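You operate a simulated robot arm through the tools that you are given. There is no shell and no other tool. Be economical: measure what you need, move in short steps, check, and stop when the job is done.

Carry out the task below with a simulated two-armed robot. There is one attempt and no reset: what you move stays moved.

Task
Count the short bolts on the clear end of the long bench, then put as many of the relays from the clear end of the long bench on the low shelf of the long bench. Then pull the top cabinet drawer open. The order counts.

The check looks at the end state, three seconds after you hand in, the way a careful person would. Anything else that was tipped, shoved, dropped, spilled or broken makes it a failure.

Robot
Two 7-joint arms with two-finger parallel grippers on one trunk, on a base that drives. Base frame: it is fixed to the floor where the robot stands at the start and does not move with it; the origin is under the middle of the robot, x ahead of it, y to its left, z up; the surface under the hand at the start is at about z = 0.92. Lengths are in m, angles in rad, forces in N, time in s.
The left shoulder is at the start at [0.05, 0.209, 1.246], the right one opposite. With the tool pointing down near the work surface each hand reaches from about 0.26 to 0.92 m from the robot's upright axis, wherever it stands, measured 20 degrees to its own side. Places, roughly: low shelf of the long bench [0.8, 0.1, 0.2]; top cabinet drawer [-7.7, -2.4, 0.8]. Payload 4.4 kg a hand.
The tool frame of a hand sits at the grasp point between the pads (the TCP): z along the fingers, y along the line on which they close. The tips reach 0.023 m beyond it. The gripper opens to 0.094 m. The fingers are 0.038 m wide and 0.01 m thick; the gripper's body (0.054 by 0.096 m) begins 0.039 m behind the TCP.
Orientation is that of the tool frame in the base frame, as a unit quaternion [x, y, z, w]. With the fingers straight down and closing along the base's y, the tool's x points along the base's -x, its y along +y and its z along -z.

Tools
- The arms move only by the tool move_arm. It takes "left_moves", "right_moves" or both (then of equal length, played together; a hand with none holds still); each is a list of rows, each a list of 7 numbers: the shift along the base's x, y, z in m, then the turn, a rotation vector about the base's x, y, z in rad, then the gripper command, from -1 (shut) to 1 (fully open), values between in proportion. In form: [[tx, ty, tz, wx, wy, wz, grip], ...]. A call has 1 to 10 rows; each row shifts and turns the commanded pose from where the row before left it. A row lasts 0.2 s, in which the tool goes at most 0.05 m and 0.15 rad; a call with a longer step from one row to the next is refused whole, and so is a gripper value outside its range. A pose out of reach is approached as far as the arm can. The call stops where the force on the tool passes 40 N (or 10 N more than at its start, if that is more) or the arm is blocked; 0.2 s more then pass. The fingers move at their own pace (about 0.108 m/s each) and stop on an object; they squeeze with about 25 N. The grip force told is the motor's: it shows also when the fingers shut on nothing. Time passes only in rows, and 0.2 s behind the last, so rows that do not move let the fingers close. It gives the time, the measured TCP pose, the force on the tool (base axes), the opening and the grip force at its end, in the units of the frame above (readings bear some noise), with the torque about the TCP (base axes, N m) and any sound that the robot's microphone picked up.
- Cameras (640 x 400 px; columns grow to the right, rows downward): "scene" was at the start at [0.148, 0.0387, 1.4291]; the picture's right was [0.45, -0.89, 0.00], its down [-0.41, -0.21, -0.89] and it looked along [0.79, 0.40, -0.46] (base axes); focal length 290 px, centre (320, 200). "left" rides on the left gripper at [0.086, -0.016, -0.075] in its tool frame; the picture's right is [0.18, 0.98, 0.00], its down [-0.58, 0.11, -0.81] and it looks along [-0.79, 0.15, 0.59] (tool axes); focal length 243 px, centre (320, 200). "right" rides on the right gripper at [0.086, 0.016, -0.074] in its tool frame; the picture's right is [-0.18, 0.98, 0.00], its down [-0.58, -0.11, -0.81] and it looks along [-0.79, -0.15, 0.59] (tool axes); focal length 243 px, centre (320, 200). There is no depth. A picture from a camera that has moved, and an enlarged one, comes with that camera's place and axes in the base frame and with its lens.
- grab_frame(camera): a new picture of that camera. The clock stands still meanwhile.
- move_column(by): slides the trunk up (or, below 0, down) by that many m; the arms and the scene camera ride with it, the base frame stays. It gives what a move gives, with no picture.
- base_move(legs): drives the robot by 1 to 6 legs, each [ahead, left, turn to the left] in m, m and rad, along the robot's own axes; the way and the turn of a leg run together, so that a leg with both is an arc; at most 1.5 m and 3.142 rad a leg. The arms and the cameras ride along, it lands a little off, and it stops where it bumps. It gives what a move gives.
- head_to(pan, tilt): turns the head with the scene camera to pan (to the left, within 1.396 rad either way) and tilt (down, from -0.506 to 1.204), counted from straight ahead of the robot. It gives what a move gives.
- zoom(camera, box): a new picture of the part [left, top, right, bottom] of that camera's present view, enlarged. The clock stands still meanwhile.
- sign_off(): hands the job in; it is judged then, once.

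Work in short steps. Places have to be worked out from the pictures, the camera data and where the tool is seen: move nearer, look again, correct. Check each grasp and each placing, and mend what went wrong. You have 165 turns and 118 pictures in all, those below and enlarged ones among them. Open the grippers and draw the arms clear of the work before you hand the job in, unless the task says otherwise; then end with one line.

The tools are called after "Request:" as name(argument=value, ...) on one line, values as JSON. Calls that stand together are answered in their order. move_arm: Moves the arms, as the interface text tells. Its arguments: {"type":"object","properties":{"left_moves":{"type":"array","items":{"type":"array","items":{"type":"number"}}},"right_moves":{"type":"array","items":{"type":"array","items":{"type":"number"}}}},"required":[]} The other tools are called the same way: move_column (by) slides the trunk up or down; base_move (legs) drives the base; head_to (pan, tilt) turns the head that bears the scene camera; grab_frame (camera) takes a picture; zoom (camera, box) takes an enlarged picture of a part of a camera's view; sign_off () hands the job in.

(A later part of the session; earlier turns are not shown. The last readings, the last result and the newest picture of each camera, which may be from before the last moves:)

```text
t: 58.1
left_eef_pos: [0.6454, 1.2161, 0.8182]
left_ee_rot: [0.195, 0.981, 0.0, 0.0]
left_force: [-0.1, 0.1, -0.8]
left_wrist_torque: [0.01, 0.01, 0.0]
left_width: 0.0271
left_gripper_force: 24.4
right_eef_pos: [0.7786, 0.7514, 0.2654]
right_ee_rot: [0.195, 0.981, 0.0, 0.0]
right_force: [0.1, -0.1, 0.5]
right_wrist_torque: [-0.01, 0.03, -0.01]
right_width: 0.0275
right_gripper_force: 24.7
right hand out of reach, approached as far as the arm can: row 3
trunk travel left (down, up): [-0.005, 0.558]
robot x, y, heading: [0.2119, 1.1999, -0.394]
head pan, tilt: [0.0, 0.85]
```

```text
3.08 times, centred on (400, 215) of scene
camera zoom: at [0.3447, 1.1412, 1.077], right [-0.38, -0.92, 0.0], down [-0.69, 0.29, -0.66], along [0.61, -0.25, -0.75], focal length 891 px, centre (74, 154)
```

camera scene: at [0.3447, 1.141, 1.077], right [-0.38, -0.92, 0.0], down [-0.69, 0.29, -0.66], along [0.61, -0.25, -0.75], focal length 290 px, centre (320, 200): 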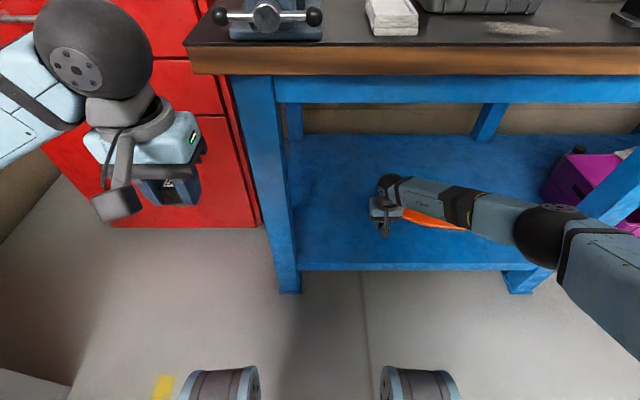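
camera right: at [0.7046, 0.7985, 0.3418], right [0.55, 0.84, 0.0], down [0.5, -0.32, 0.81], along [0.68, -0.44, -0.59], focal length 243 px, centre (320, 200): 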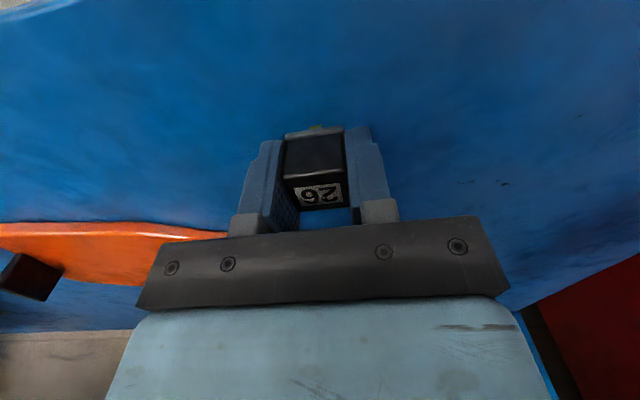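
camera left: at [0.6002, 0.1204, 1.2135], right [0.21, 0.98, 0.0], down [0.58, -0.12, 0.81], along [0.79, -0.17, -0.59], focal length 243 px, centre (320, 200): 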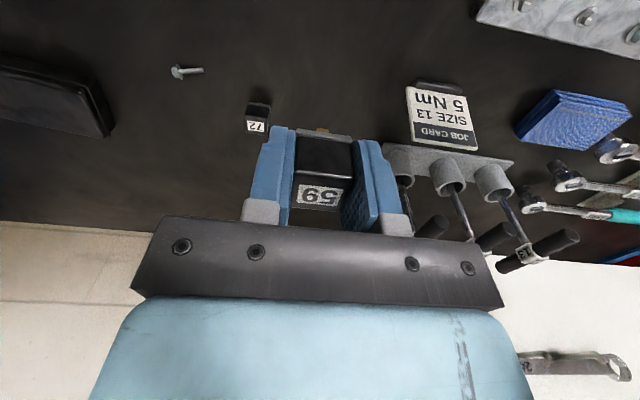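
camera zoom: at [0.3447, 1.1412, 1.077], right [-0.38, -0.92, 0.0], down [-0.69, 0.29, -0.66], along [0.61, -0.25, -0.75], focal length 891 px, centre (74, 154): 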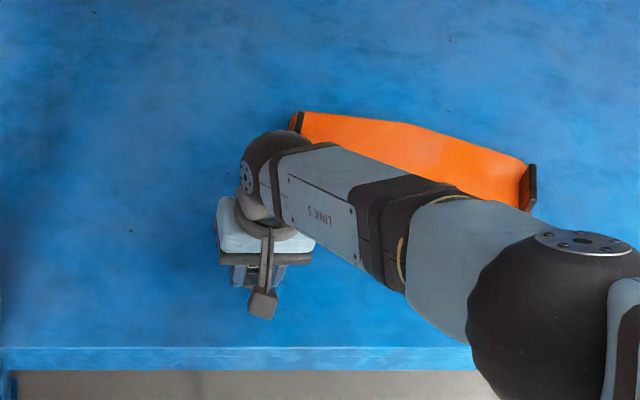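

The arm bottoms out at z 0.265, so I need to be about 0.07 m closer. I pull both hands back slightly, drive forward 0.08 m, then lower again.

Request:
move_arm(right_moves=[[-0.03, 0.012, 0.025, 0, 0, 0, -1], [-0.03, 0.012, 0.02, 0, 0, 0, -1], [0, 0, 0, 0, 0, 0, -1]], left_moves=[[-0.033, 0.014, 0, 0, 0, 0, -1], [-0.033, 0.014, 0, 0, 0, 0, -1], [0, 0, 0, 0, 0, 0, -1]])

Request:
base_move(legs=[[0.08, 0, 0]])

Request:
move_arm(right_moves=[[0, 0, -0.03, 0, 0, 0, -1], [0, 0, -0.02, 0, 0, 0, -1], [0, 0, 0, 0, 0, 0, -1]])

Request:
grab_frame(camera="right")

Request:
grab_frame(camera="scene")

```text
t: 58.9
left_eef_pos: [0.579, 1.2448, 0.817]
left_ee_rot: [0.195, 0.981, 0.001, 0.0]
left_force: [-0.6, 0.9, 0.5]
left_wrist_torque: [0.0, 0.02, 0.0]
left_width: 0.0273
left_gripper_force: 24.3
right_eef_pos: [0.719, 0.7736, 0.3114]
right_ee_rot: [0.195, 0.981, 0.0, 0.0]
right_force: [0.5, 0.2, -1.1]
right_wrist_torque: [0.01, 0.01, -0.01]
right_width: 0.0273
right_gripper_force: 25.2
trunk travel left (down, up): [-0.005, 0.558]
robot x, y, heading: [0.2104, 1.2002, -0.39]
head pan, tilt: [0.0, 0.85]
```

```text
t: 60.0
left_eef_pos: [0.6519, 1.2132, 0.8163]
left_ee_rot: [0.195, 0.981, 0.001, 0.0]
left_force: [1.0, 0.1, -0.2]
left_wrist_torque: [-0.01, -0.02, -0.01]
left_width: 0.027
left_gripper_force: 25.5
right_eef_pos: [0.792, 0.7432, 0.3108]
right_ee_rot: [0.195, 0.981, 0.001, 0.001]
right_force: [-0.4, 0.4, 0.3]
right_wrist_torque: [-0.01, 0.0, -0.01]
right_width: 0.0273
right_gripper_force: 25.0
trunk travel left (down, up): [-0.005, 0.558]
robot x, y, heading: [0.2872, 1.1678, -0.392]
head pan, tilt: [0.0, 0.85]
```

```text
t: 60.8
left_eef_pos: [0.651, 1.2129, 0.8176]
left_ee_rot: [0.195, 0.981, 0.0, 0.0]
left_force: [-1.1, -0.7, -0.6]
left_wrist_torque: [0.0, 0.0, -0.01]
left_width: 0.027
left_gripper_force: 24.7
right_eef_pos: [0.7921, 0.7427, 0.2608]
right_ee_rot: [0.195, 0.981, 0.0, 0.0]
right_force: [-0.3, -0.4, -0.6]
right_wrist_torque: [0.01, 0.0, -0.01]
right_width: 0.0272
right_gripper_force: 24.8
trunk travel left (down, up): [-0.005, 0.558]
robot x, y, heading: [0.2853, 1.172, -0.392]
head pan, tilt: [0.0, 0.85]
```

```text
85 pictures are left
camera right: at [0.7179, 0.7919, 0.3373], right [0.55, 0.84, 0.0], down [0.5, -0.32, 0.81], along [0.68, -0.44, -0.59], focal length 243 px, centre (320, 200)
```

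right: 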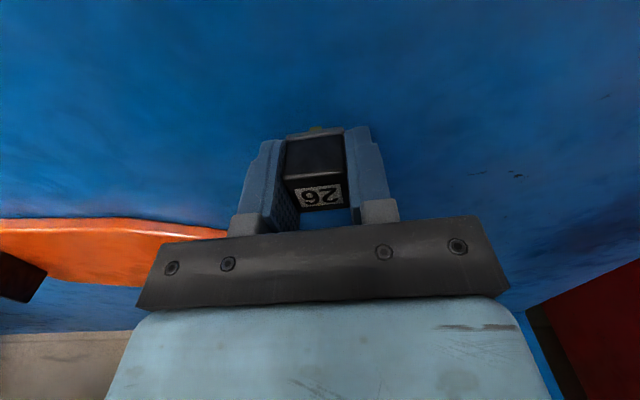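

```text
84 pictures are left
camera scene: at [0.4175, 1.1109, 1.077], right [-0.38, -0.92, 0.0], down [-0.69, 0.29, -0.66], along [0.61, -0.25, -0.75], focal length 290 px, centre (320, 200)
```

scene: 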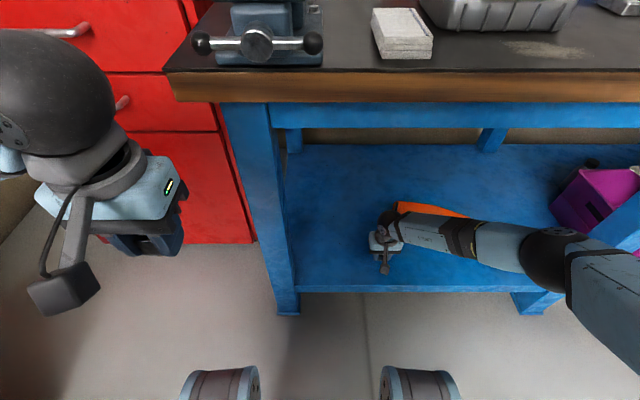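

In reach now, at z 0.261. I creep down in small steps, watching the force.

Request:
move_arm(right_moves=[[0, 0, -0.01, 0, 0, 0, -1], [0, 0, -0.005, 0, 0, 0, -1], [0, 0, 0, 0, 0, 0, -1]])

Request:
move_arm(right_moves=[[0, 0, -0.005, 0, 0, 0, -1], [0, 0, -0.003, 0, 0, 0, -1], [0, 0, 0, 0, 0, 0, -1]])

Request:
grab_frame(camera="right")

```text
t: 61.6
left_eef_pos: [0.6505, 1.2138, 0.8172]
left_ee_rot: [0.195, 0.981, 0.0, 0.001]
left_force: [0.0, -0.2, -0.3]
left_wrist_torque: [0.0, -0.01, 0.04]
left_width: 0.0271
left_gripper_force: 24.8
right_eef_pos: [0.7911, 0.7446, 0.248]
right_ee_rot: [0.195, 0.981, 0.001, 0.0]
right_force: [-1.2, 1.0, 9.4]
right_wrist_torque: [0.02, 0.03, 0.02]
right_width: 0.0271
right_gripper_force: 25.4
trunk travel left (down, up): [-0.005, 0.558]
robot x, y, heading: [0.2834, 1.168, -0.394]
head pan, tilt: [0.0, 0.85]
```

```text
t: 62.4
left_eef_pos: [0.6523, 1.2137, 0.8182]
left_ee_rot: [0.195, 0.981, -0.002, 0.003]
left_force: [-0.2, 0.6, -0.3]
left_wrist_torque: [0.03, -0.03, -0.01]
left_width: 0.0271
left_gripper_force: 25.1
right_eef_pos: [0.7946, 0.7432, 0.2439]
right_ee_rot: [0.195, 0.981, 0.001, 0.004]
right_force: [-3.7, 0.5, 23.6]
right_wrist_torque: [0.07, 0.1, 0.01]
right_width: 0.0271
right_gripper_force: 25.3
trunk travel left (down, up): [-0.005, 0.558]
robot x, y, heading: [0.2868, 1.1684, -0.389]
head pan, tilt: [0.0, 0.85]
stopped in row 3 (right hand): the force on the tool passed its limit at 40 N (the readings are from after the stop); the commanded pose is now the measured one
```

```text
83 pictures are left
camera right: at [0.721, 0.7915, 0.3191], right [0.55, 0.84, 0.0], down [0.49, -0.32, 0.81], along [0.68, -0.44, -0.59], focal length 243 px, centre (320, 200)
```

right: 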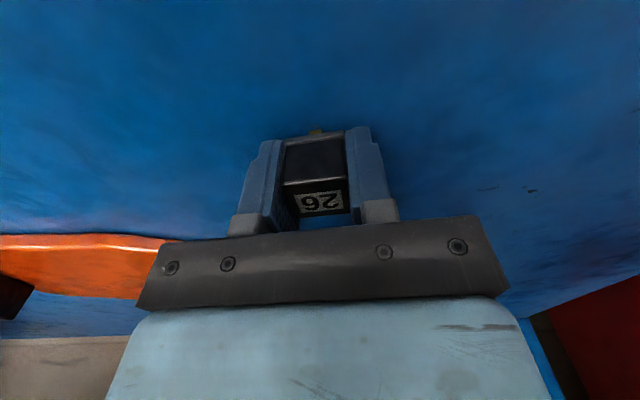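

Contact made, so the shelf top is near z 0.22. I ease up 2 mm, open, and lift straight up.

Request:
move_arm(right_moves=[[0, 0, 0.003, 0, 0, 0, -1], [0, 0, 0, 0, 0, 0, -0.2], [0, 0, 0, 0, 0, 0, 0.2], [0, 0, 0, 0, 0, 0, 0.5], [0, 0, 0, 0, 0, 0, 0.5], [0, 0, 0.02, 0, 0, 0, 0.5], [0, 0, 0.03, 0, 0, 0, 0.5], [0, 0, 0.03, 0, 0, 0, 0.5]])

Request:
grab_frame(camera="right")

```text
t: 64.2
left_eef_pos: [0.6519, 1.2139, 0.8173]
left_ee_rot: [0.195, 0.981, 0.0, -0.001]
left_force: [-0.3, 0.3, 0.5]
left_wrist_torque: [-0.04, 0.01, -0.02]
left_width: 0.027
left_gripper_force: 24.9
right_eef_pos: [0.7938, 0.743, 0.3227]
right_ee_rot: [0.195, 0.981, -0.001, 0.001]
right_force: [0.1, 0.6, 0.3]
right_wrist_torque: [0.0, -0.02, -0.01]
right_width: 0.0704
right_gripper_force: 0.1
trunk travel left (down, up): [-0.005, 0.558]
robot x, y, heading: [0.2821, 1.1678, -0.394]
head pan, tilt: [0.0, 0.85]
```

```text
82 pictures are left
camera right: at [0.7194, 0.7911, 0.3987], right [0.55, 0.84, 0.0], down [0.49, -0.32, 0.81], along [0.68, -0.44, -0.59], focal length 243 px, centre (320, 200)
```

right: 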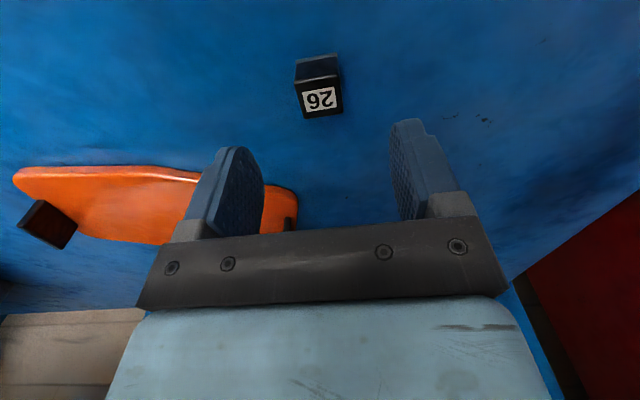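

Relay 26 stands upright on the shelf. I draw the hand back out and drive back, then right for the left hand's turn.

Request:
move_arm(right_moves=[[0, 0, 0.03, 0, 0, 0, 0.5], [0, 0, 0.04, 0, 0, 0, 0.5], [-0.04, 0.017, 0.02, 0, 0, 0, 0.5], [-0.04, 0.017, 0, 0, 0, 0, 0.5], [-0.04, 0.017, 0, 0, 0, 0, 0.5], [0, 0, 0, 0, 0, 0, 0.5]])

Request:
base_move(legs=[[-0.38, 0, 0], [0, -0.6, 0]])

Request:
grab_frame(camera="scene")

```text
t: 65.6
left_eef_pos: [0.6517, 1.2138, 0.8172]
left_ee_rot: [0.196, 0.981, 0.0, 0.0]
left_force: [-0.5, 0.0, -0.1]
left_wrist_torque: [-0.01, 0.0, -0.04]
left_width: 0.0271
left_gripper_force: 24.7
right_eef_pos: [0.6723, 0.7954, 0.4129]
right_ee_rot: [0.196, 0.981, 0.0, 0.001]
right_force: [1.0, -0.4, -0.7]
right_wrist_torque: [0.0, 0.0, -0.01]
right_width: 0.0705
right_gripper_force: 0.1
trunk travel left (down, up): [-0.005, 0.558]
robot x, y, heading: [0.2885, 1.1693, -0.392]
head pan, tilt: [0.0, 0.85]
```

```text
t: 73.3
left_eef_pos: [0.0721, 0.8136, 0.8176]
left_ee_rot: [0.194, 0.981, 0.0, 0.0]
left_force: [-0.3, -0.7, -0.6]
left_wrist_torque: [-0.01, 0.01, -0.02]
left_width: 0.0273
left_gripper_force: 25.2
right_eef_pos: [0.094, 0.395, 0.4127]
right_ee_rot: [0.194, 0.981, 0.001, 0.002]
right_force: [0.6, -0.1, -0.6]
right_wrist_torque: [-0.02, -0.01, 0.0]
right_width: 0.0703
right_gripper_force: 0.1
trunk travel left (down, up): [-0.005, 0.558]
robot x, y, heading: [-0.294, 0.7662, -0.385]
head pan, tilt: [0.0, 0.85]
```

```text
81 pictures are left
camera scene: at [-0.1622, 0.7102, 1.077], right [-0.38, -0.93, 0.0], down [-0.69, 0.29, -0.66], along [0.61, -0.25, -0.75], focal length 290 px, centre (320, 200)
```

scene: 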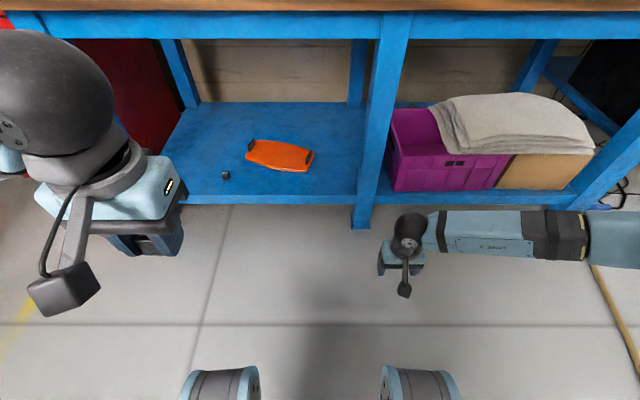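

Relay 26 sits on the shelf left of the orange plate. I now lower the left hand and tuck the right hand back out of the way.

Request:
move_arm(left_moves=[[0.02, -0.008, -0.04, 0, 0, 0, -1], [0.02, -0.008, -0.04, 0, 0, 0, -1], [0.02, -0.008, -0.04, 0, 0, 0, -1], [0.02, -0.008, -0.04, 0, 0, 0, -1], [0.02, -0.008, -0.04, 0, 0, 0, -1], [0.02, -0.008, -0.04, 0, 0, 0, -1], [0.02, -0.008, -0.04, 0, 0, 0, -1], [0.02, -0.008, -0.04, 0, 0, 0, -1], [0.01, -0.004, -0.045, 0, 0, 0, -1], [0, 0, -0.045, 0, 0, 0, -1]], right_moves=[[-0.02, 0.008, 0.02, 0, 0, 0, 0.5], [-0.02, 0.008, 0.02, 0, 0, 0, 0.5], [-0.02, 0.008, 0.02, 0, 0, 0, 0.5], [-0.02, 0.008, 0.02, 0, 0, 0, 0.5], [-0.02, 0.008, 0.02, 0, 0, 0, 0.5], [-0.02, 0.008, 0.02, 0, 0, 0, 0.5], [-0.02, 0.008, 0.02, 0, 0, 0, 0.5], [-0.02, 0.008, 0.02, 0, 0, 0, 0.5], [-0.01, 0.004, 0.02, 0, 0, 0, 0.5], [0, 0, 0.02, 0, 0, 0, 0.5]])

Request:
base_move(legs=[[0, -0.06, -0.01], [0.28, 0, 0]])

Request:
grab_frame(camera="scene")

Request:
grab_frame(camera="left")

```text
t: 75.0
left_eef_pos: [0.2092, 0.7583, 0.5435]
left_ee_rot: [0.193, 0.981, -0.001, 0.0]
left_force: [-0.9, 0.0, 0.5]
left_wrist_torque: [-0.02, -0.04, -0.01]
left_width: 0.0269
left_gripper_force: 25.4
right_eef_pos: [-0.0363, 0.4446, 0.5476]
right_ee_rot: [0.201, 0.979, -0.004, 0.009]
right_force: [6.9, -0.8, -2.8]
right_wrist_torque: [-0.09, 0.1, -0.21]
right_width: 0.0708
right_gripper_force: 0.1
trunk travel left (down, up): [-0.005, 0.558]
robot x, y, heading: [-0.2992, 0.7642, -0.388]
head pan, tilt: [0.0, 0.85]
stopped in row 8 (right hand): the force on the tool passed its limit at 65 N (the readings are from after the stop); the commanded pose is now the measured one
```

```text
t: 77.7
left_eef_pos: [0.4438, 0.5919, 0.5425]
left_ee_rot: [0.195, 0.981, 0.0, -0.001]
left_force: [-0.1, -1.0, -0.7]
left_wrist_torque: [0.0, -0.01, 0.0]
left_width: 0.0273
left_gripper_force: 25.0
right_eef_pos: [0.1947, 0.282, 0.5493]
right_ee_rot: [0.202, 0.979, -0.003, 0.009]
right_force: [14.5, -6.0, 0.2]
right_wrist_torque: [0.47, 1.1, -0.18]
right_width: 0.0706
right_gripper_force: 0.1
trunk travel left (down, up): [-0.005, 0.558]
robot x, y, heading: [-0.0604, 0.6039, -0.389]
head pan, tilt: [0.0, 0.85]
```

```text
80 pictures are left
camera scene: at [0.0709, 0.5466, 1.0768], right [-0.38, -0.92, 0.0], down [-0.69, 0.29, -0.66], along [0.61, -0.25, -0.75], focal length 290 px, centre (320, 200)
```

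scene: 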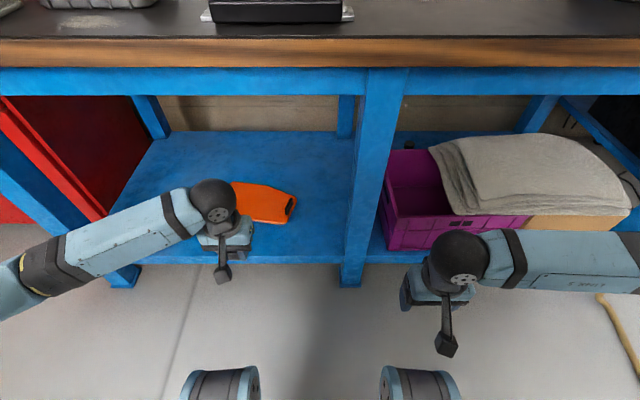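

```text
79 pictures are left
camera left: at [0.3576, 0.6108, 0.6176], right [0.21, 0.98, 0.0], down [0.58, -0.12, 0.81], along [0.79, -0.17, -0.59], focal length 243 px, centre (320, 200)
```

left: 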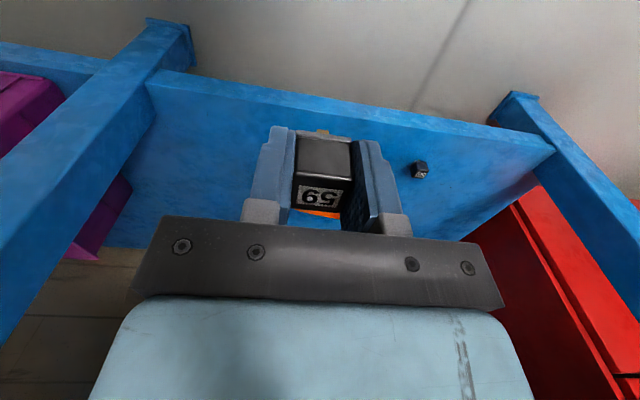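

The right hand bumped my own body while tucking, so I ease it forward and down a little. The left hand lowers toward the shelf.

Request:
move_arm(left_moves=[[0, 0, -0.04, 0, 0, 0, -1], [0, 0, -0.04, 0, 0, 0, -1], [0, 0, -0.04, 0, 0, 0, -1], [0, 0, -0.02, 0, 0, 0, -1], [0, 0, 0, 0, 0, 0, -1]], right_moves=[[0.018, -0.008, 0, 0, 0, 0, 0.5], [0.02, -0.008, 0, 0, 0, 0, 0.5], [0, 0, -0.04, 0, 0, 0, 0.5], [0, 0, -0.04, 0, 0, 0, 0.5], [0, 0, 0, 0, 0, 0, 0.5]])

Request:
base_move(legs=[[0.09, 0, 0]])

Request:
grab_frame(camera="scene")

```text
t: 78.9
left_eef_pos: [0.4419, 0.5908, 0.4028]
left_ee_rot: [0.196, 0.981, -0.001, -0.001]
left_force: [-0.2, 0.0, -0.3]
left_wrist_torque: [-0.04, 0.03, 0.0]
left_width: 0.0272
left_gripper_force: 25.2
right_eef_pos: [0.2312, 0.2654, 0.4683]
right_ee_rot: [0.202, 0.979, -0.003, 0.008]
right_force: [0.1, -0.3, 0.2]
right_wrist_torque: [-0.01, 0.02, 0.01]
right_width: 0.0706
right_gripper_force: 0.0
trunk travel left (down, up): [-0.005, 0.558]
robot x, y, heading: [-0.0648, 0.6104, -0.395]
head pan, tilt: [0.0, 0.85]
```

```text
t: 80.0
left_eef_pos: [0.5245, 0.5554, 0.4025]
left_ee_rot: [0.197, 0.98, 0.0, -0.001]
left_force: [0.2, 0.8, -0.7]
left_wrist_torque: [0.03, 0.01, -0.01]
left_width: 0.0269
left_gripper_force: 24.9
right_eef_pos: [0.3145, 0.2307, 0.4676]
right_ee_rot: [0.202, 0.979, -0.003, 0.008]
right_force: [0.9, 0.8, -0.1]
right_wrist_torque: [-0.01, -0.01, 0.03]
right_width: 0.0708
right_gripper_force: 0.0
trunk travel left (down, up): [-0.005, 0.558]
robot x, y, heading: [0.0158, 0.5701, -0.397]
head pan, tilt: [0.0, 0.85]
```

```text
78 pictures are left
camera scene: at [0.1524, 0.5124, 1.0769], right [-0.39, -0.92, 0.0], down [-0.69, 0.29, -0.66], along [0.61, -0.25, -0.75], focal length 290 px, centre (320, 200)
```

scene: 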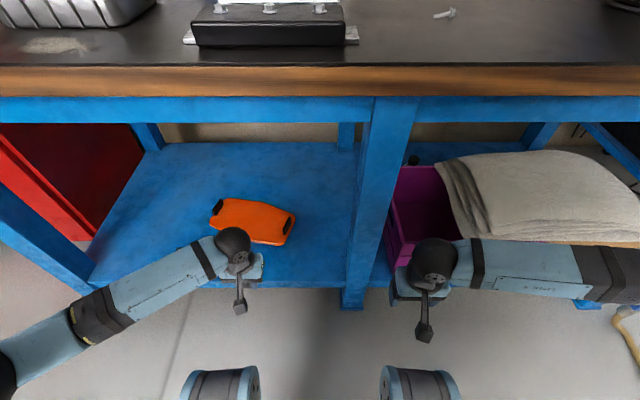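

The left hand is at n=0.27, t=0.715. The orange plate's front edge is at n ≈ 0.49, so I aim for n ≈ 0.42.

Request:
move_arm(left_moves=[[0.035, -0.014, -0.02, 0, 0, 0, -1], [0.035, -0.015, -0.02, 0, 0, 0, -1], [0.035, -0.014, -0.02, 0, 0, 0, -1], [0.034, -0.015, -0.02, 0, 0, 0, -1], [0, 0, 0, 0, 0, 0, -1]])

Request:
grab_frame(camera="left")

Request:
grab_frame(camera="scene")

```text
t: 81.2
left_eef_pos: [0.6623, 0.4999, 0.3203]
left_ee_rot: [0.196, 0.981, -0.001, 0.0]
left_force: [0.0, 0.2, -0.6]
left_wrist_torque: [0.03, 0.02, -0.04]
left_width: 0.027
left_gripper_force: 25.7
right_eef_pos: [0.3135, 0.2311, 0.4691]
right_ee_rot: [0.203, 0.979, -0.003, 0.009]
right_force: [-1.0, -0.3, -0.6]
right_wrist_torque: [-0.02, 0.02, 0.01]
right_width: 0.0704
right_gripper_force: 0.0
trunk travel left (down, up): [-0.005, 0.558]
robot x, y, heading: [0.0185, 0.5703, -0.396]
head pan, tilt: [0.0, 0.85]
```

```text
77 pictures are left
camera left: at [0.5773, 0.5178, 0.3966], right [0.21, 0.98, 0.0], down [0.58, -0.12, 0.81], along [0.79, -0.17, -0.59], focal length 243 px, centre (320, 200)
```

left: 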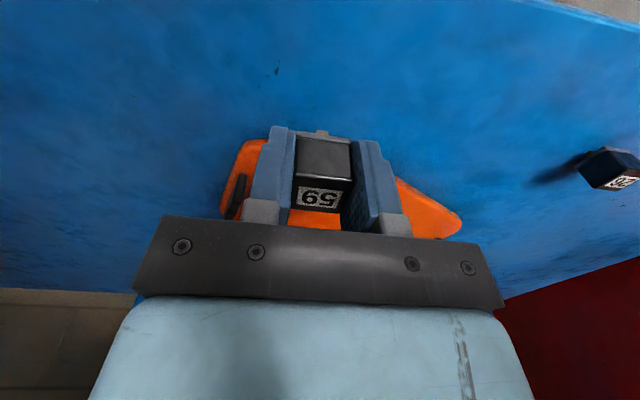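

```text
76 pictures are left
camera scene: at [0.1524, 0.5124, 1.077], right [-0.39, -0.92, 0.0], down [-0.69, 0.29, -0.66], along [0.61, -0.25, -0.75], focal length 290 px, centre (320, 200)
```

scene: 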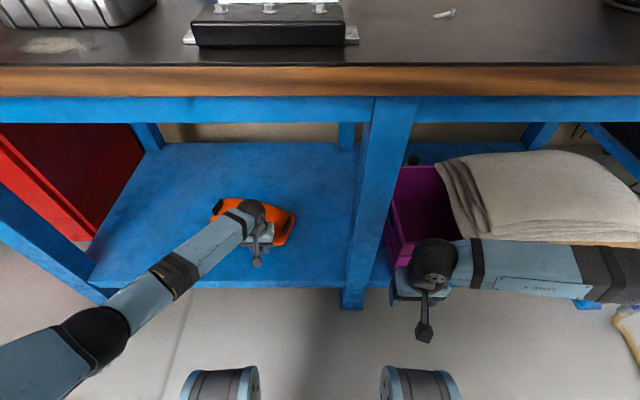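

Orange's nearest corner is at about n=0.46–0.48, so I pull back 1 cm for margin and lower.

Request:
move_arm(left_moves=[[-0.01, 0.004, -0.02, 0, 0, 0, -1], [0, 0, -0.025, 0, 0, 0, -1], [0, 0, -0.015, 0, 0, 0, -1], [0, 0, 0, 0, 0, 0, -1]])

Request:
move_arm(left_moves=[[0, 0, -0.006, 0, 0, 0, -1], [0, 0, 0, 0, 0, 0, -1]])

Request:
grab_frame(camera="left")

```text
t: 82.2
left_eef_pos: [0.6536, 0.5019, 0.2617]
left_ee_rot: [0.197, 0.98, -0.001, 0.0]
left_force: [-0.5, -0.3, 0.1]
left_wrist_torque: [-0.02, 0.01, 0.01]
left_width: 0.0272
left_gripper_force: 25.3
right_eef_pos: [0.3133, 0.2319, 0.4676]
right_ee_rot: [0.203, 0.979, -0.001, 0.007]
right_force: [-0.1, 0.2, 0.1]
right_wrist_torque: [0.0, -0.04, -0.01]
right_width: 0.0707
right_gripper_force: 0.0
trunk travel left (down, up): [-0.005, 0.558]
robot x, y, heading: [0.0212, 0.5719, -0.392]
head pan, tilt: [0.0, 0.85]
```

```text
t: 82.8
left_eef_pos: [0.6522, 0.5035, 0.2566]
left_ee_rot: [0.196, 0.981, -0.001, 0.0]
left_force: [-0.1, 0.5, -0.8]
left_wrist_torque: [0.04, 0.06, 0.02]
left_width: 0.0274
left_gripper_force: 24.5
right_eef_pos: [0.3139, 0.232, 0.4685]
right_ee_rot: [0.203, 0.979, -0.002, 0.008]
right_force: [0.1, 0.8, 1.3]
right_wrist_torque: [0.03, 0.02, 0.02]
right_width: 0.0703
right_gripper_force: 0.1
trunk travel left (down, up): [-0.005, 0.558]
robot x, y, heading: [0.0201, 0.5713, -0.394]
head pan, tilt: [0.0, 0.85]
```

```text
75 pictures are left
camera left: at [0.5677, 0.5216, 0.3311], right [0.21, 0.98, 0.0], down [0.58, -0.12, 0.81], along [0.79, -0.17, -0.59], focal length 243 px, centre (320, 200)
```

left: 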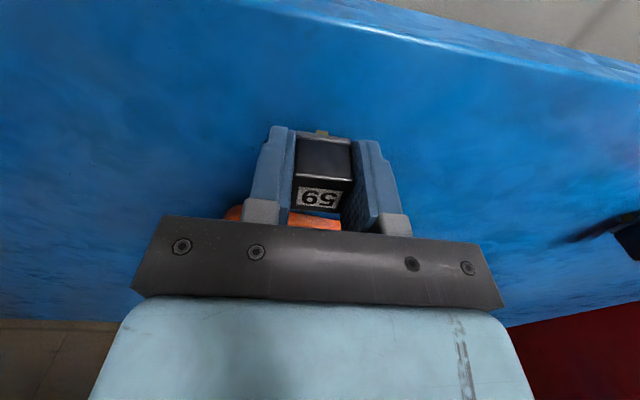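

No contact yet, so I creep down further.

Request:
move_arm(left_moves=[[0, 0, -0.004, 0, 0, 0, -1], [0, 0, 0, 0, 0, 0, -1]])

Request:
move_arm(left_moves=[[0, 0, -0.003, 0, 0, 0, -1], [0, 0, 0, 0, 0, 0, -1]])

```text
t: 83.4
left_eef_pos: [0.6528, 0.5025, 0.2512]
left_ee_rot: [0.196, 0.981, 0.0, 0.0]
left_force: [-0.4, 0.3, 0.8]
left_wrist_torque: [-0.01, 0.02, -0.01]
left_width: 0.0272
left_gripper_force: 24.7
right_eef_pos: [0.3141, 0.232, 0.4682]
right_ee_rot: [0.202, 0.979, -0.002, 0.008]
right_force: [-0.7, -0.5, -0.3]
right_wrist_torque: [0.01, -0.01, -0.03]
right_width: 0.0705
right_gripper_force: 0.1
trunk travel left (down, up): [-0.005, 0.558]
robot x, y, heading: [0.0204, 0.5729, -0.396]
head pan, tilt: [0.0, 0.85]
```

```text
t: 84.0
left_eef_pos: [0.6534, 0.5026, 0.2498]
left_ee_rot: [0.197, 0.98, -0.001, 0.001]
left_force: [-0.9, 0.3, 4.1]
left_wrist_torque: [0.01, -0.01, 0.0]
left_width: 0.0275
left_gripper_force: 25.3
right_eef_pos: [0.3146, 0.2318, 0.4683]
right_ee_rot: [0.203, 0.979, -0.003, 0.009]
right_force: [-0.9, 0.4, 0.4]
right_wrist_torque: [0.0, 0.01, -0.01]
right_width: 0.0707
right_gripper_force: 0.1
trunk travel left (down, up): [-0.005, 0.558]
robot x, y, heading: [0.0185, 0.5714, -0.393]
head pan, tilt: [0.0, 0.85]
```

Contact at about 4 N. I open partly and lift straight up.

Request:
move_arm(left_moves=[[0, 0, 0, 0, 0, 0, -0.2], [0, 0, 0, 0, 0, 0, 0.2], [0, 0, 0, 0, 0, 0, 0.35], [0, 0, 0, 0, 0, 0, 0.35], [0, 0, 0.02, 0, 0, 0, 0.35], [0, 0, 0.03, 0, 0, 0, 0.35], [0, 0, 0.03, 0, 0, 0, 0.35], [0, 0, 0, 0, 0, 0, 0.35]])

Request:
grab_frame(camera="left")

```text
t: 85.8
left_eef_pos: [0.6528, 0.5025, 0.3297]
left_ee_rot: [0.196, 0.981, -0.001, 0.001]
left_force: [0.0, -0.1, -0.6]
left_wrist_torque: [0.01, 0.0, 0.01]
left_width: 0.0636
left_gripper_force: 0.0
right_eef_pos: [0.3129, 0.2302, 0.4699]
right_ee_rot: [0.202, 0.979, -0.002, 0.009]
right_force: [-0.4, -0.1, 0.2]
right_wrist_torque: [-0.02, -0.02, 0.01]
right_width: 0.0706
right_gripper_force: 0.2
trunk travel left (down, up): [-0.005, 0.558]
robot x, y, heading: [0.02, 0.5725, -0.399]
head pan, tilt: [0.0, 0.85]
```

```text
74 pictures are left
camera left: at [0.568, 0.521, 0.404], right [0.21, 0.98, 0.0], down [0.58, -0.12, 0.81], along [0.79, -0.17, -0.59], focal length 243 px, centre (320, 200)
```

left: 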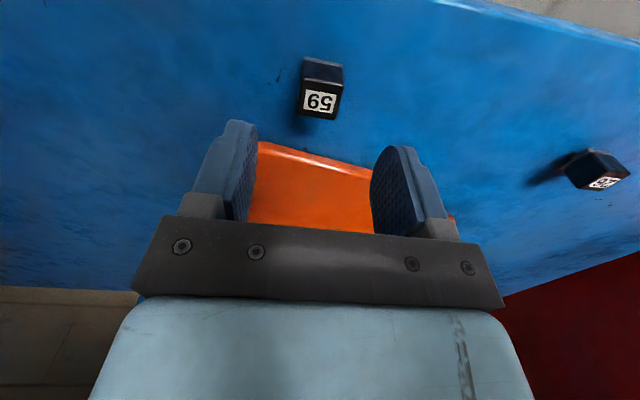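

Both relays stand on the shelf. I withdraw the left hand, back away, and take a confirming look.

Request:
move_arm(left_moves=[[0, 0, 0.04, 0, 0, 0, 0.35], [0, 0, 0.04, 0, 0, 0, 0.35], [-0.04, 0.017, 0.01, 0, 0, 0, 0.35], [-0.04, 0.017, 0, 0, 0, 0, 0.35], [-0.04, 0.017, 0, 0, 0, 0, 0.35], [0, 0, 0, 0, 0, 0, 0.35]])

Request:
base_move(legs=[[-0.6, 0, 0]])

Request:
grab_frame(camera="scene")

```text
t: 87.2
left_eef_pos: [0.5374, 0.5553, 0.4203]
left_ee_rot: [0.195, 0.981, 0.0, 0.003]
left_force: [0.5, -0.6, 1.1]
left_wrist_torque: [-0.01, -0.02, 0.0]
left_width: 0.0636
left_gripper_force: 0.0
right_eef_pos: [0.3141, 0.2316, 0.4684]
right_ee_rot: [0.203, 0.979, -0.002, 0.008]
right_force: [0.2, 0.7, -0.2]
right_wrist_torque: [-0.02, -0.05, -0.03]
right_width: 0.0705
right_gripper_force: 0.0
trunk travel left (down, up): [-0.005, 0.558]
robot x, y, heading: [0.0176, 0.5688, -0.395]
head pan, tilt: [0.0, 0.85]
```

```text
t: 90.6
left_eef_pos: [-0.0142, 0.7857, 0.4203]
left_ee_rot: [0.197, 0.98, 0.002, 0.002]
left_force: [0.3, 0.5, -0.8]
left_wrist_torque: [-0.02, -0.03, 0.0]
left_width: 0.0635
left_gripper_force: 0.1
right_eef_pos: [-0.2393, 0.4614, 0.4684]
right_ee_rot: [0.203, 0.979, -0.003, 0.007]
right_force: [0.4, -0.3, -0.4]
right_wrist_torque: [0.03, 0.0, 0.02]
right_width: 0.0709
right_gripper_force: 0.0
trunk travel left (down, up): [-0.005, 0.558]
robot x, y, heading: [-0.5315, 0.8021, -0.392]
head pan, tilt: [0.0, 0.85]
```

```text
73 pictures are left
camera scene: at [-0.398, 0.7433, 1.0769], right [-0.39, -0.92, 0.0], down [-0.69, 0.29, -0.66], along [0.61, -0.26, -0.75], focal length 290 px, centre (320, 200)
```

scene: 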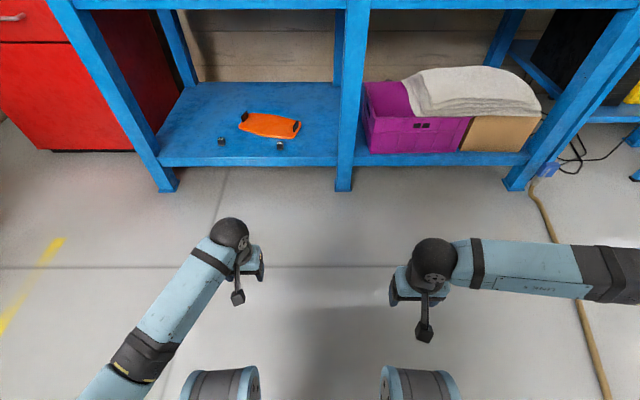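

Both relays are seated on the shelf and nothing else was disturbed. I raise the trunk and turn right to look for a way to the cabinet.

Request:
move_column(by=0.32)

Request:
base_move(legs=[[0, 0, -1.3]])

Request:
head_to(pan=-1.0, tilt=0.3)

Request:
grab_frame(camera="scene")

Request:
head_to(pan=0.0, tilt=0.4)

Request:
grab_frame(camera="scene")

```text
t: 93.8
left_eef_pos: [-0.0146, 0.7848, 0.7389]
left_ee_rot: [0.197, 0.98, 0.001, 0.002]
left_force: [0.7, 0.7, -0.2]
left_wrist_torque: [0.0, 0.0, 0.04]
left_width: 0.0634
left_gripper_force: 0.0
right_eef_pos: [-0.2382, 0.4615, 0.7883]
right_ee_rot: [0.204, 0.979, -0.002, 0.008]
right_force: [0.0, 0.4, 0.5]
right_wrist_torque: [0.0, 0.03, -0.01]
right_width: 0.0702
right_gripper_force: 0.0
trunk travel left (down, up): [-0.325, 0.238]
robot x, y, heading: [-0.5343, 0.8, -0.397]
head pan, tilt: [0.0, 0.85]
```

```text
t: 97.4
left_eef_pos: [-0.4124, 0.2988, 0.7413]
left_ee_rot: [0.752, 0.659, 0.0, 0.002]
left_force: [-0.3, 0.0, 1.0]
left_wrist_torque: [-0.01, 0.01, 0.04]
left_width: 0.0634
left_gripper_force: 0.1
right_eef_pos: [-0.7833, 0.4296, 0.7892]
right_ee_rot: [0.757, 0.653, -0.008, 0.004]
right_force: [-0.5, 0.2, -0.5]
right_wrist_torque: [0.02, 0.01, -0.01]
right_width: 0.0705
right_gripper_force: 0.2
trunk travel left (down, up): [-0.325, 0.238]
robot x, y, heading: [-0.5328, 0.7995, -1.7]
head pan, tilt: [0.0, 0.85]
```

```text
t: 98.7
left_eef_pos: [-0.4113, 0.2989, 0.741]
left_ee_rot: [0.752, 0.659, 0.0, 0.003]
left_force: [0.9, 0.3, 0.3]
left_wrist_torque: [0.0, -0.04, -0.03]
left_width: 0.0636
left_gripper_force: 0.0
right_eef_pos: [-0.7847, 0.4291, 0.7877]
right_ee_rot: [0.756, 0.654, -0.007, 0.005]
right_force: [-0.3, -0.1, 0.1]
right_wrist_torque: [-0.03, 0.04, -0.01]
right_width: 0.0706
right_gripper_force: 0.1
trunk travel left (down, up): [-0.325, 0.238]
robot x, y, heading: [-0.5302, 0.8042, -1.696]
head pan, tilt: [-1.0, 0.3]
```

```text
72 pictures are left
camera scene: at [-0.6267, 0.6931, 1.4453], right [-0.43, 0.91, 0.0], down [0.27, 0.13, -0.96], along [-0.86, -0.41, -0.3], focal length 290 px, centre (320, 200)
```

scene: 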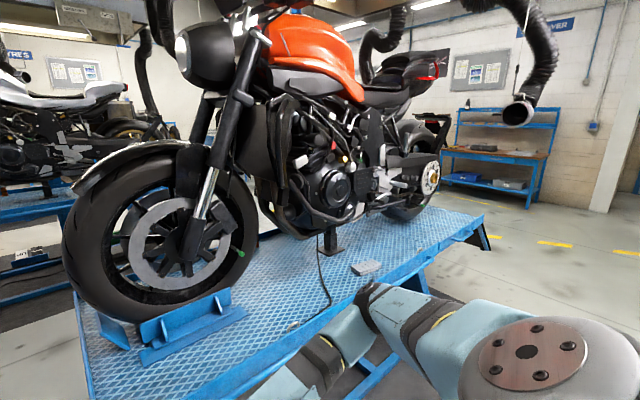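

```text
t: 99.9
left_eef_pos: [-0.4118, 0.2982, 0.7415]
left_ee_rot: [0.752, 0.659, 0.0, 0.003]
left_force: [0.0, 0.6, 0.8]
left_wrist_torque: [0.0, 0.01, 0.02]
left_width: 0.0633
left_gripper_force: 0.0
right_eef_pos: [-0.783, 0.4299, 0.789]
right_ee_rot: [0.756, 0.654, -0.008, 0.005]
right_force: [0.3, 0.2, 0.4]
right_wrist_torque: [0.0, 0.0, 0.02]
right_width: 0.0705
right_gripper_force: 0.0
trunk travel left (down, up): [-0.325, 0.238]
robot x, y, heading: [-0.5327, 0.8008, -1.705]
head pan, tilt: [0.0, 0.4]
```

```text
71 pictures are left
camera scene: at [-0.5545, 0.641, 1.4361], right [-0.99, 0.13, 0.0], down [0.05, 0.39, -0.92], along [-0.12, -0.91, -0.39], focal length 290 px, centre (320, 200)
```

scene: 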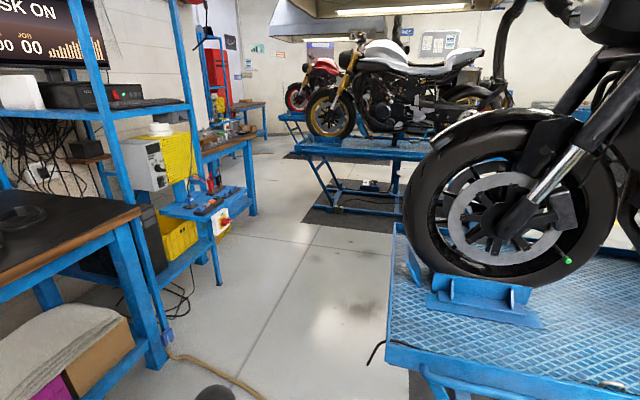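

A motorcycle lift stands between me and the cabinet. There is an aisle beside the lift and another behind it by the yellow line. I turn toward that open aisle and look along it.

Request:
base_move(legs=[[0, 0, -1.84]])

Request:
head_to(pan=0.0, tilt=0.35)

Request:
grab_frame(camera="scene")

```text
t: 104.8
left_eef_pos: [-1.0496, 0.8243, 0.7412]
left_ee_rot: [0.979, -0.203, -0.002, 0.001]
left_force: [-0.1, 0.2, 0.0]
left_wrist_torque: [0.02, 0.02, 0.0]
left_width: 0.0637
left_gripper_force: 0.1
right_eef_pos: [-0.8225, 1.1472, 0.7874]
right_ee_rot: [0.978, -0.21, -0.008, -0.002]
right_force: [0.0, 0.6, -1.1]
right_wrist_torque: [0.0, 0.01, -0.03]
right_width: 0.0707
right_gripper_force: 0.0
trunk travel left (down, up): [-0.325, 0.238]
robot x, y, heading: [-0.531, 0.8, 2.731]
head pan, tilt: [0.0, 0.4]
```

```text
t: 105.4
left_eef_pos: [-1.0489, 0.8248, 0.74]
left_ee_rot: [0.979, -0.202, -0.002, 0.003]
left_force: [-0.5, 0.4, -1.1]
left_wrist_torque: [0.01, -0.01, 0.0]
left_width: 0.0636
left_gripper_force: 0.0
right_eef_pos: [-0.8221, 1.1461, 0.7878]
right_ee_rot: [0.978, -0.21, -0.009, -0.002]
right_force: [0.3, -0.3, 1.1]
right_wrist_torque: [0.0, 0.0, 0.03]
right_width: 0.0705
right_gripper_force: 0.1
trunk travel left (down, up): [-0.325, 0.238]
robot x, y, heading: [-0.5314, 0.8012, 2.728]
head pan, tilt: [0.0, 0.351]
```

```text
70 pictures are left
camera scene: at [-0.6806, 0.8636, 1.4406], right [0.4, 0.92, 0.0], down [0.32, -0.14, -0.94], along [-0.86, 0.37, -0.34], focal length 290 px, centre (320, 200)
```

scene: 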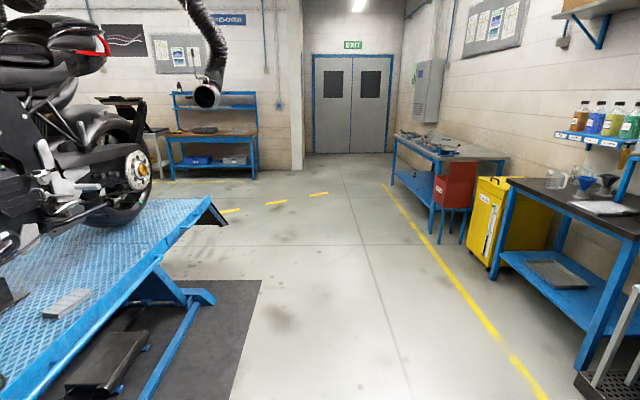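

The aisle is clear. I shift 0.3 m right, away from the lift, and drive 3 m along it.

Request:
base_move(legs=[[0, -0.3, 0.02], [1.5, 0, 0], [1.5, 0, 0]])

Request:
head_to(pan=1.0, tilt=0.35)

Request:
grab_frame(camera="scene")

```text
t: 122.7
left_eef_pos: [-3.7202, 2.2048, 0.7407]
left_ee_rot: [0.983, -0.185, -0.002, 0.002]
left_force: [-0.2, 0.8, -0.3]
left_wrist_torque: [-0.02, 0.01, -0.05]
left_width: 0.0637
left_gripper_force: 0.1
right_eef_pos: [-3.5045, 2.5336, 0.7884]
right_ee_rot: [0.981, -0.192, -0.008, -0.002]
right_force: [0.1, -0.3, -0.6]
right_wrist_torque: [-0.01, 0.04, 0.0]
right_width: 0.0705
right_gripper_force: 0.0
trunk travel left (down, up): [-0.325, 0.238]
robot x, y, heading: [-3.2018, 2.1994, 2.767]
head pan, tilt: [0.0, 0.351]
```

```text
t: 124.0
left_eef_pos: [-3.7204, 2.2042, 0.7396]
left_ee_rot: [0.983, -0.184, -0.002, 0.003]
left_force: [0.7, -0.6, 0.0]
left_wrist_torque: [0.0, 0.02, 0.0]
left_width: 0.0635
left_gripper_force: 0.2
right_eef_pos: [-3.505, 2.5344, 0.7882]
right_ee_rot: [0.981, -0.192, -0.008, -0.002]
right_force: [0.5, 0.5, -0.3]
right_wrist_torque: [0.01, -0.03, 0.02]
right_width: 0.0706
right_gripper_force: 0.1
trunk travel left (down, up): [-0.325, 0.238]
robot x, y, heading: [-3.2039, 2.1985, 2.768]
head pan, tilt: [1.0, 0.351]
```

```text
69 pictures are left
camera scene: at [-3.342, 2.1686, 1.4406], right [-0.59, 0.81, 0.0], down [0.28, 0.2, -0.94], along [-0.76, -0.55, -0.34], focal length 290 px, centre (320, 200)
```

scene: 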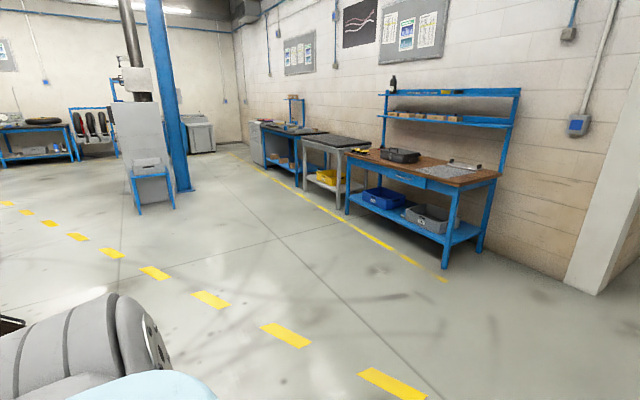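

The cabinet should project to about (266, 127). I zoom there.

Request:
zoom(camera="scene", box=[170, 80, 350, 200])

```text
3.33 times, centred on (260, 140) of scene
camera zoom: at [-3.342, 2.1686, 1.4406], right [-0.59, 0.81, 0.0], down [0.28, 0.2, -0.94], along [-0.76, -0.55, -0.34], focal length 965 px, centre (520, 400)
```

zoom: 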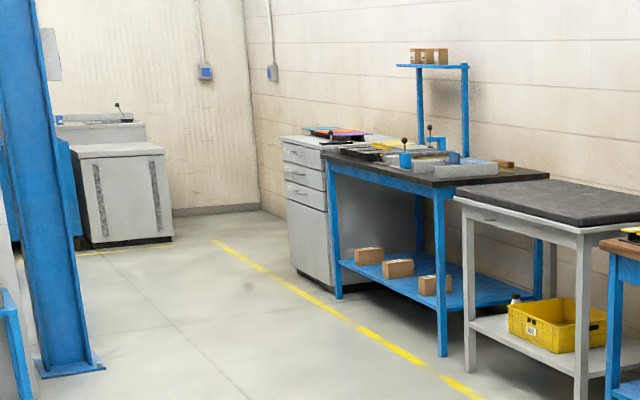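

That is the grey drawer cabinet at the far end, facing the aisle. I keep facing the wall, go 1.1 m ahead and sidestep left along the aisle.

Request:
base_move(legs=[[1.1, 0, -0.02], [0, 1.5, 0], [0, 1.5, 0]])

Request:
head_to(pan=0.9, tilt=0.4)

Request:
grab_frame(camera="scene")

```text
t: 155.5
left_eef_pos: [-5.9225, -0.1371, 0.7393]
left_ee_rot: [0.979, -0.203, -0.002, 0.002]
left_force: [0.9, 0.0, -0.7]
left_wrist_torque: [0.01, -0.06, -0.01]
left_width: 0.0636
left_gripper_force: 0.0
right_eef_pos: [-5.695, 0.1848, 0.7884]
right_ee_rot: [0.978, -0.21, -0.009, -0.003]
right_force: [-0.3, -0.2, 0.1]
right_wrist_torque: [0.04, -0.03, -0.02]
right_width: 0.0704
right_gripper_force: 0.0
trunk travel left (down, up): [-0.325, 0.238]
robot x, y, heading: [-5.4072, -0.1572, 2.736]
head pan, tilt: [1.0, 0.351]
```

```text
t: 156.2
left_eef_pos: [-5.9227, -0.1364, 0.7399]
left_ee_rot: [0.979, -0.203, -0.002, 0.002]
left_force: [-0.3, 1.1, 0.1]
left_wrist_torque: [0.0, -0.01, -0.01]
left_width: 0.0635
left_gripper_force: 0.0
right_eef_pos: [-5.6966, 0.1839, 0.788]
right_ee_rot: [0.978, -0.208, -0.008, -0.003]
right_force: [0.5, 0.1, 0.1]
right_wrist_torque: [-0.01, -0.03, 0.0]
right_width: 0.0703
right_gripper_force: 0.0
trunk travel left (down, up): [-0.325, 0.238]
robot x, y, heading: [-5.4043, -0.1586, 2.731]
head pan, tilt: [0.901, 0.4]
```

```text
67 pictures are left
camera scene: at [-5.5505, -0.1779, 1.4361], right [-0.47, 0.88, 0.0], down [0.34, 0.18, -0.92], along [-0.81, -0.43, -0.39], focal length 290 px, centre (320, 200)
```

scene: 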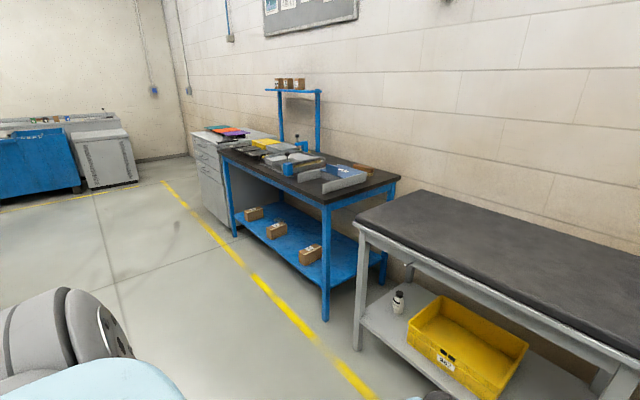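

The way is clear. I continue left 2.6 m.

Request:
base_move(legs=[[0, 1.4, 0.01], [0, 1.2, 0]])

Request:
head_to(pan=0.2, tilt=0.6)

Request:
grab_frame(camera="scene")

```text
t: 179.2
left_eef_pos: [-6.9766, -2.532, 0.7408]
left_ee_rot: [0.978, -0.207, -0.002, 0.002]
left_force: [0.1, -0.4, -0.2]
left_wrist_torque: [0.01, -0.01, 0.0]
left_width: 0.0634
left_gripper_force: 0.1
right_eef_pos: [-6.7449, -2.2129, 0.7882]
right_ee_rot: [0.977, -0.212, -0.008, -0.003]
right_force: [0.1, -0.3, 0.3]
right_wrist_torque: [0.03, -0.01, -0.01]
right_width: 0.0705
right_gripper_force: 0.0
trunk travel left (down, up): [-0.325, 0.238]
robot x, y, heading: [-6.4608, -2.5586, 2.721]
head pan, tilt: [0.901, 0.4]
```

```text
t: 180.3
left_eef_pos: [-6.9757, -2.5318, 0.7393]
left_ee_rot: [0.978, -0.207, -0.002, 0.002]
left_force: [-0.8, -0.3, 0.5]
left_wrist_torque: [-0.01, 0.06, -0.02]
left_width: 0.0633
left_gripper_force: 0.0
right_eef_pos: [-6.7454, -2.2137, 0.7884]
right_ee_rot: [0.977, -0.214, -0.009, -0.003]
right_force: [-1.1, -0.2, 0.7]
right_wrist_torque: [-0.02, 0.0, -0.01]
right_width: 0.0705
right_gripper_force: 0.0
trunk travel left (down, up): [-0.325, 0.238]
robot x, y, heading: [-6.4599, -2.5568, 2.725]
head pan, tilt: [0.201, 0.6]
```

```text
66 pictures are left
camera scene: at [-6.6079, -2.5143, 1.4179], right [0.21, 0.98, 0.0], down [0.55, -0.12, -0.83], along [-0.81, 0.18, -0.56], focal length 290 px, centre (320, 200)
```

scene: 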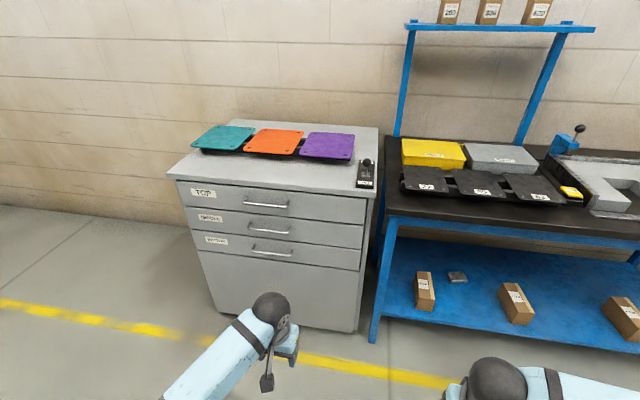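

The cabinet is ahead with its drawers labelled; the TOP drawer has a bar handle. I zoom in to measure the handle.

Request:
zoom(camera="scene", box=[170, 150, 390, 290])

```text
2.86 times, centred on (280, 220) of scene
camera zoom: at [-6.6079, -2.5143, 1.4179], right [0.21, 0.98, 0.0], down [0.55, -0.12, -0.83], along [-0.81, 0.18, -0.56], focal length 827 px, centre (434, 143)
```

zoom: 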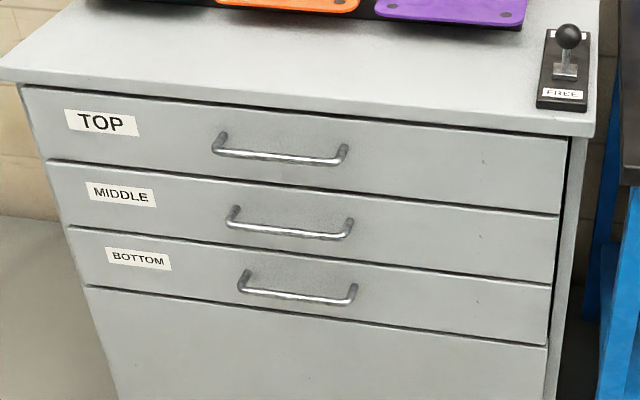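

There is a lever on the top marked FREE, possibly a lock. I look at it closely.

Request:
zoom(camera="scene", box=[340, 145, 400, 200])

```text
7.27 times, centred on (370, 172) of scene
camera zoom: at [-6.6079, -2.5143, 1.4179], right [0.21, 0.98, 0.0], down [0.55, -0.12, -0.83], along [-0.81, 0.18, -0.56], focal length 2105 px, centre (-44, 400)
```

zoom: 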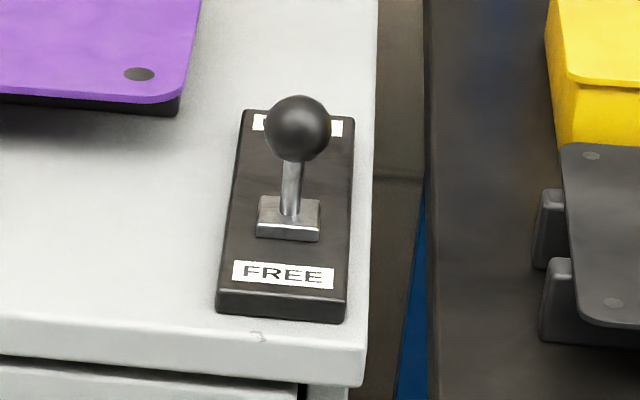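

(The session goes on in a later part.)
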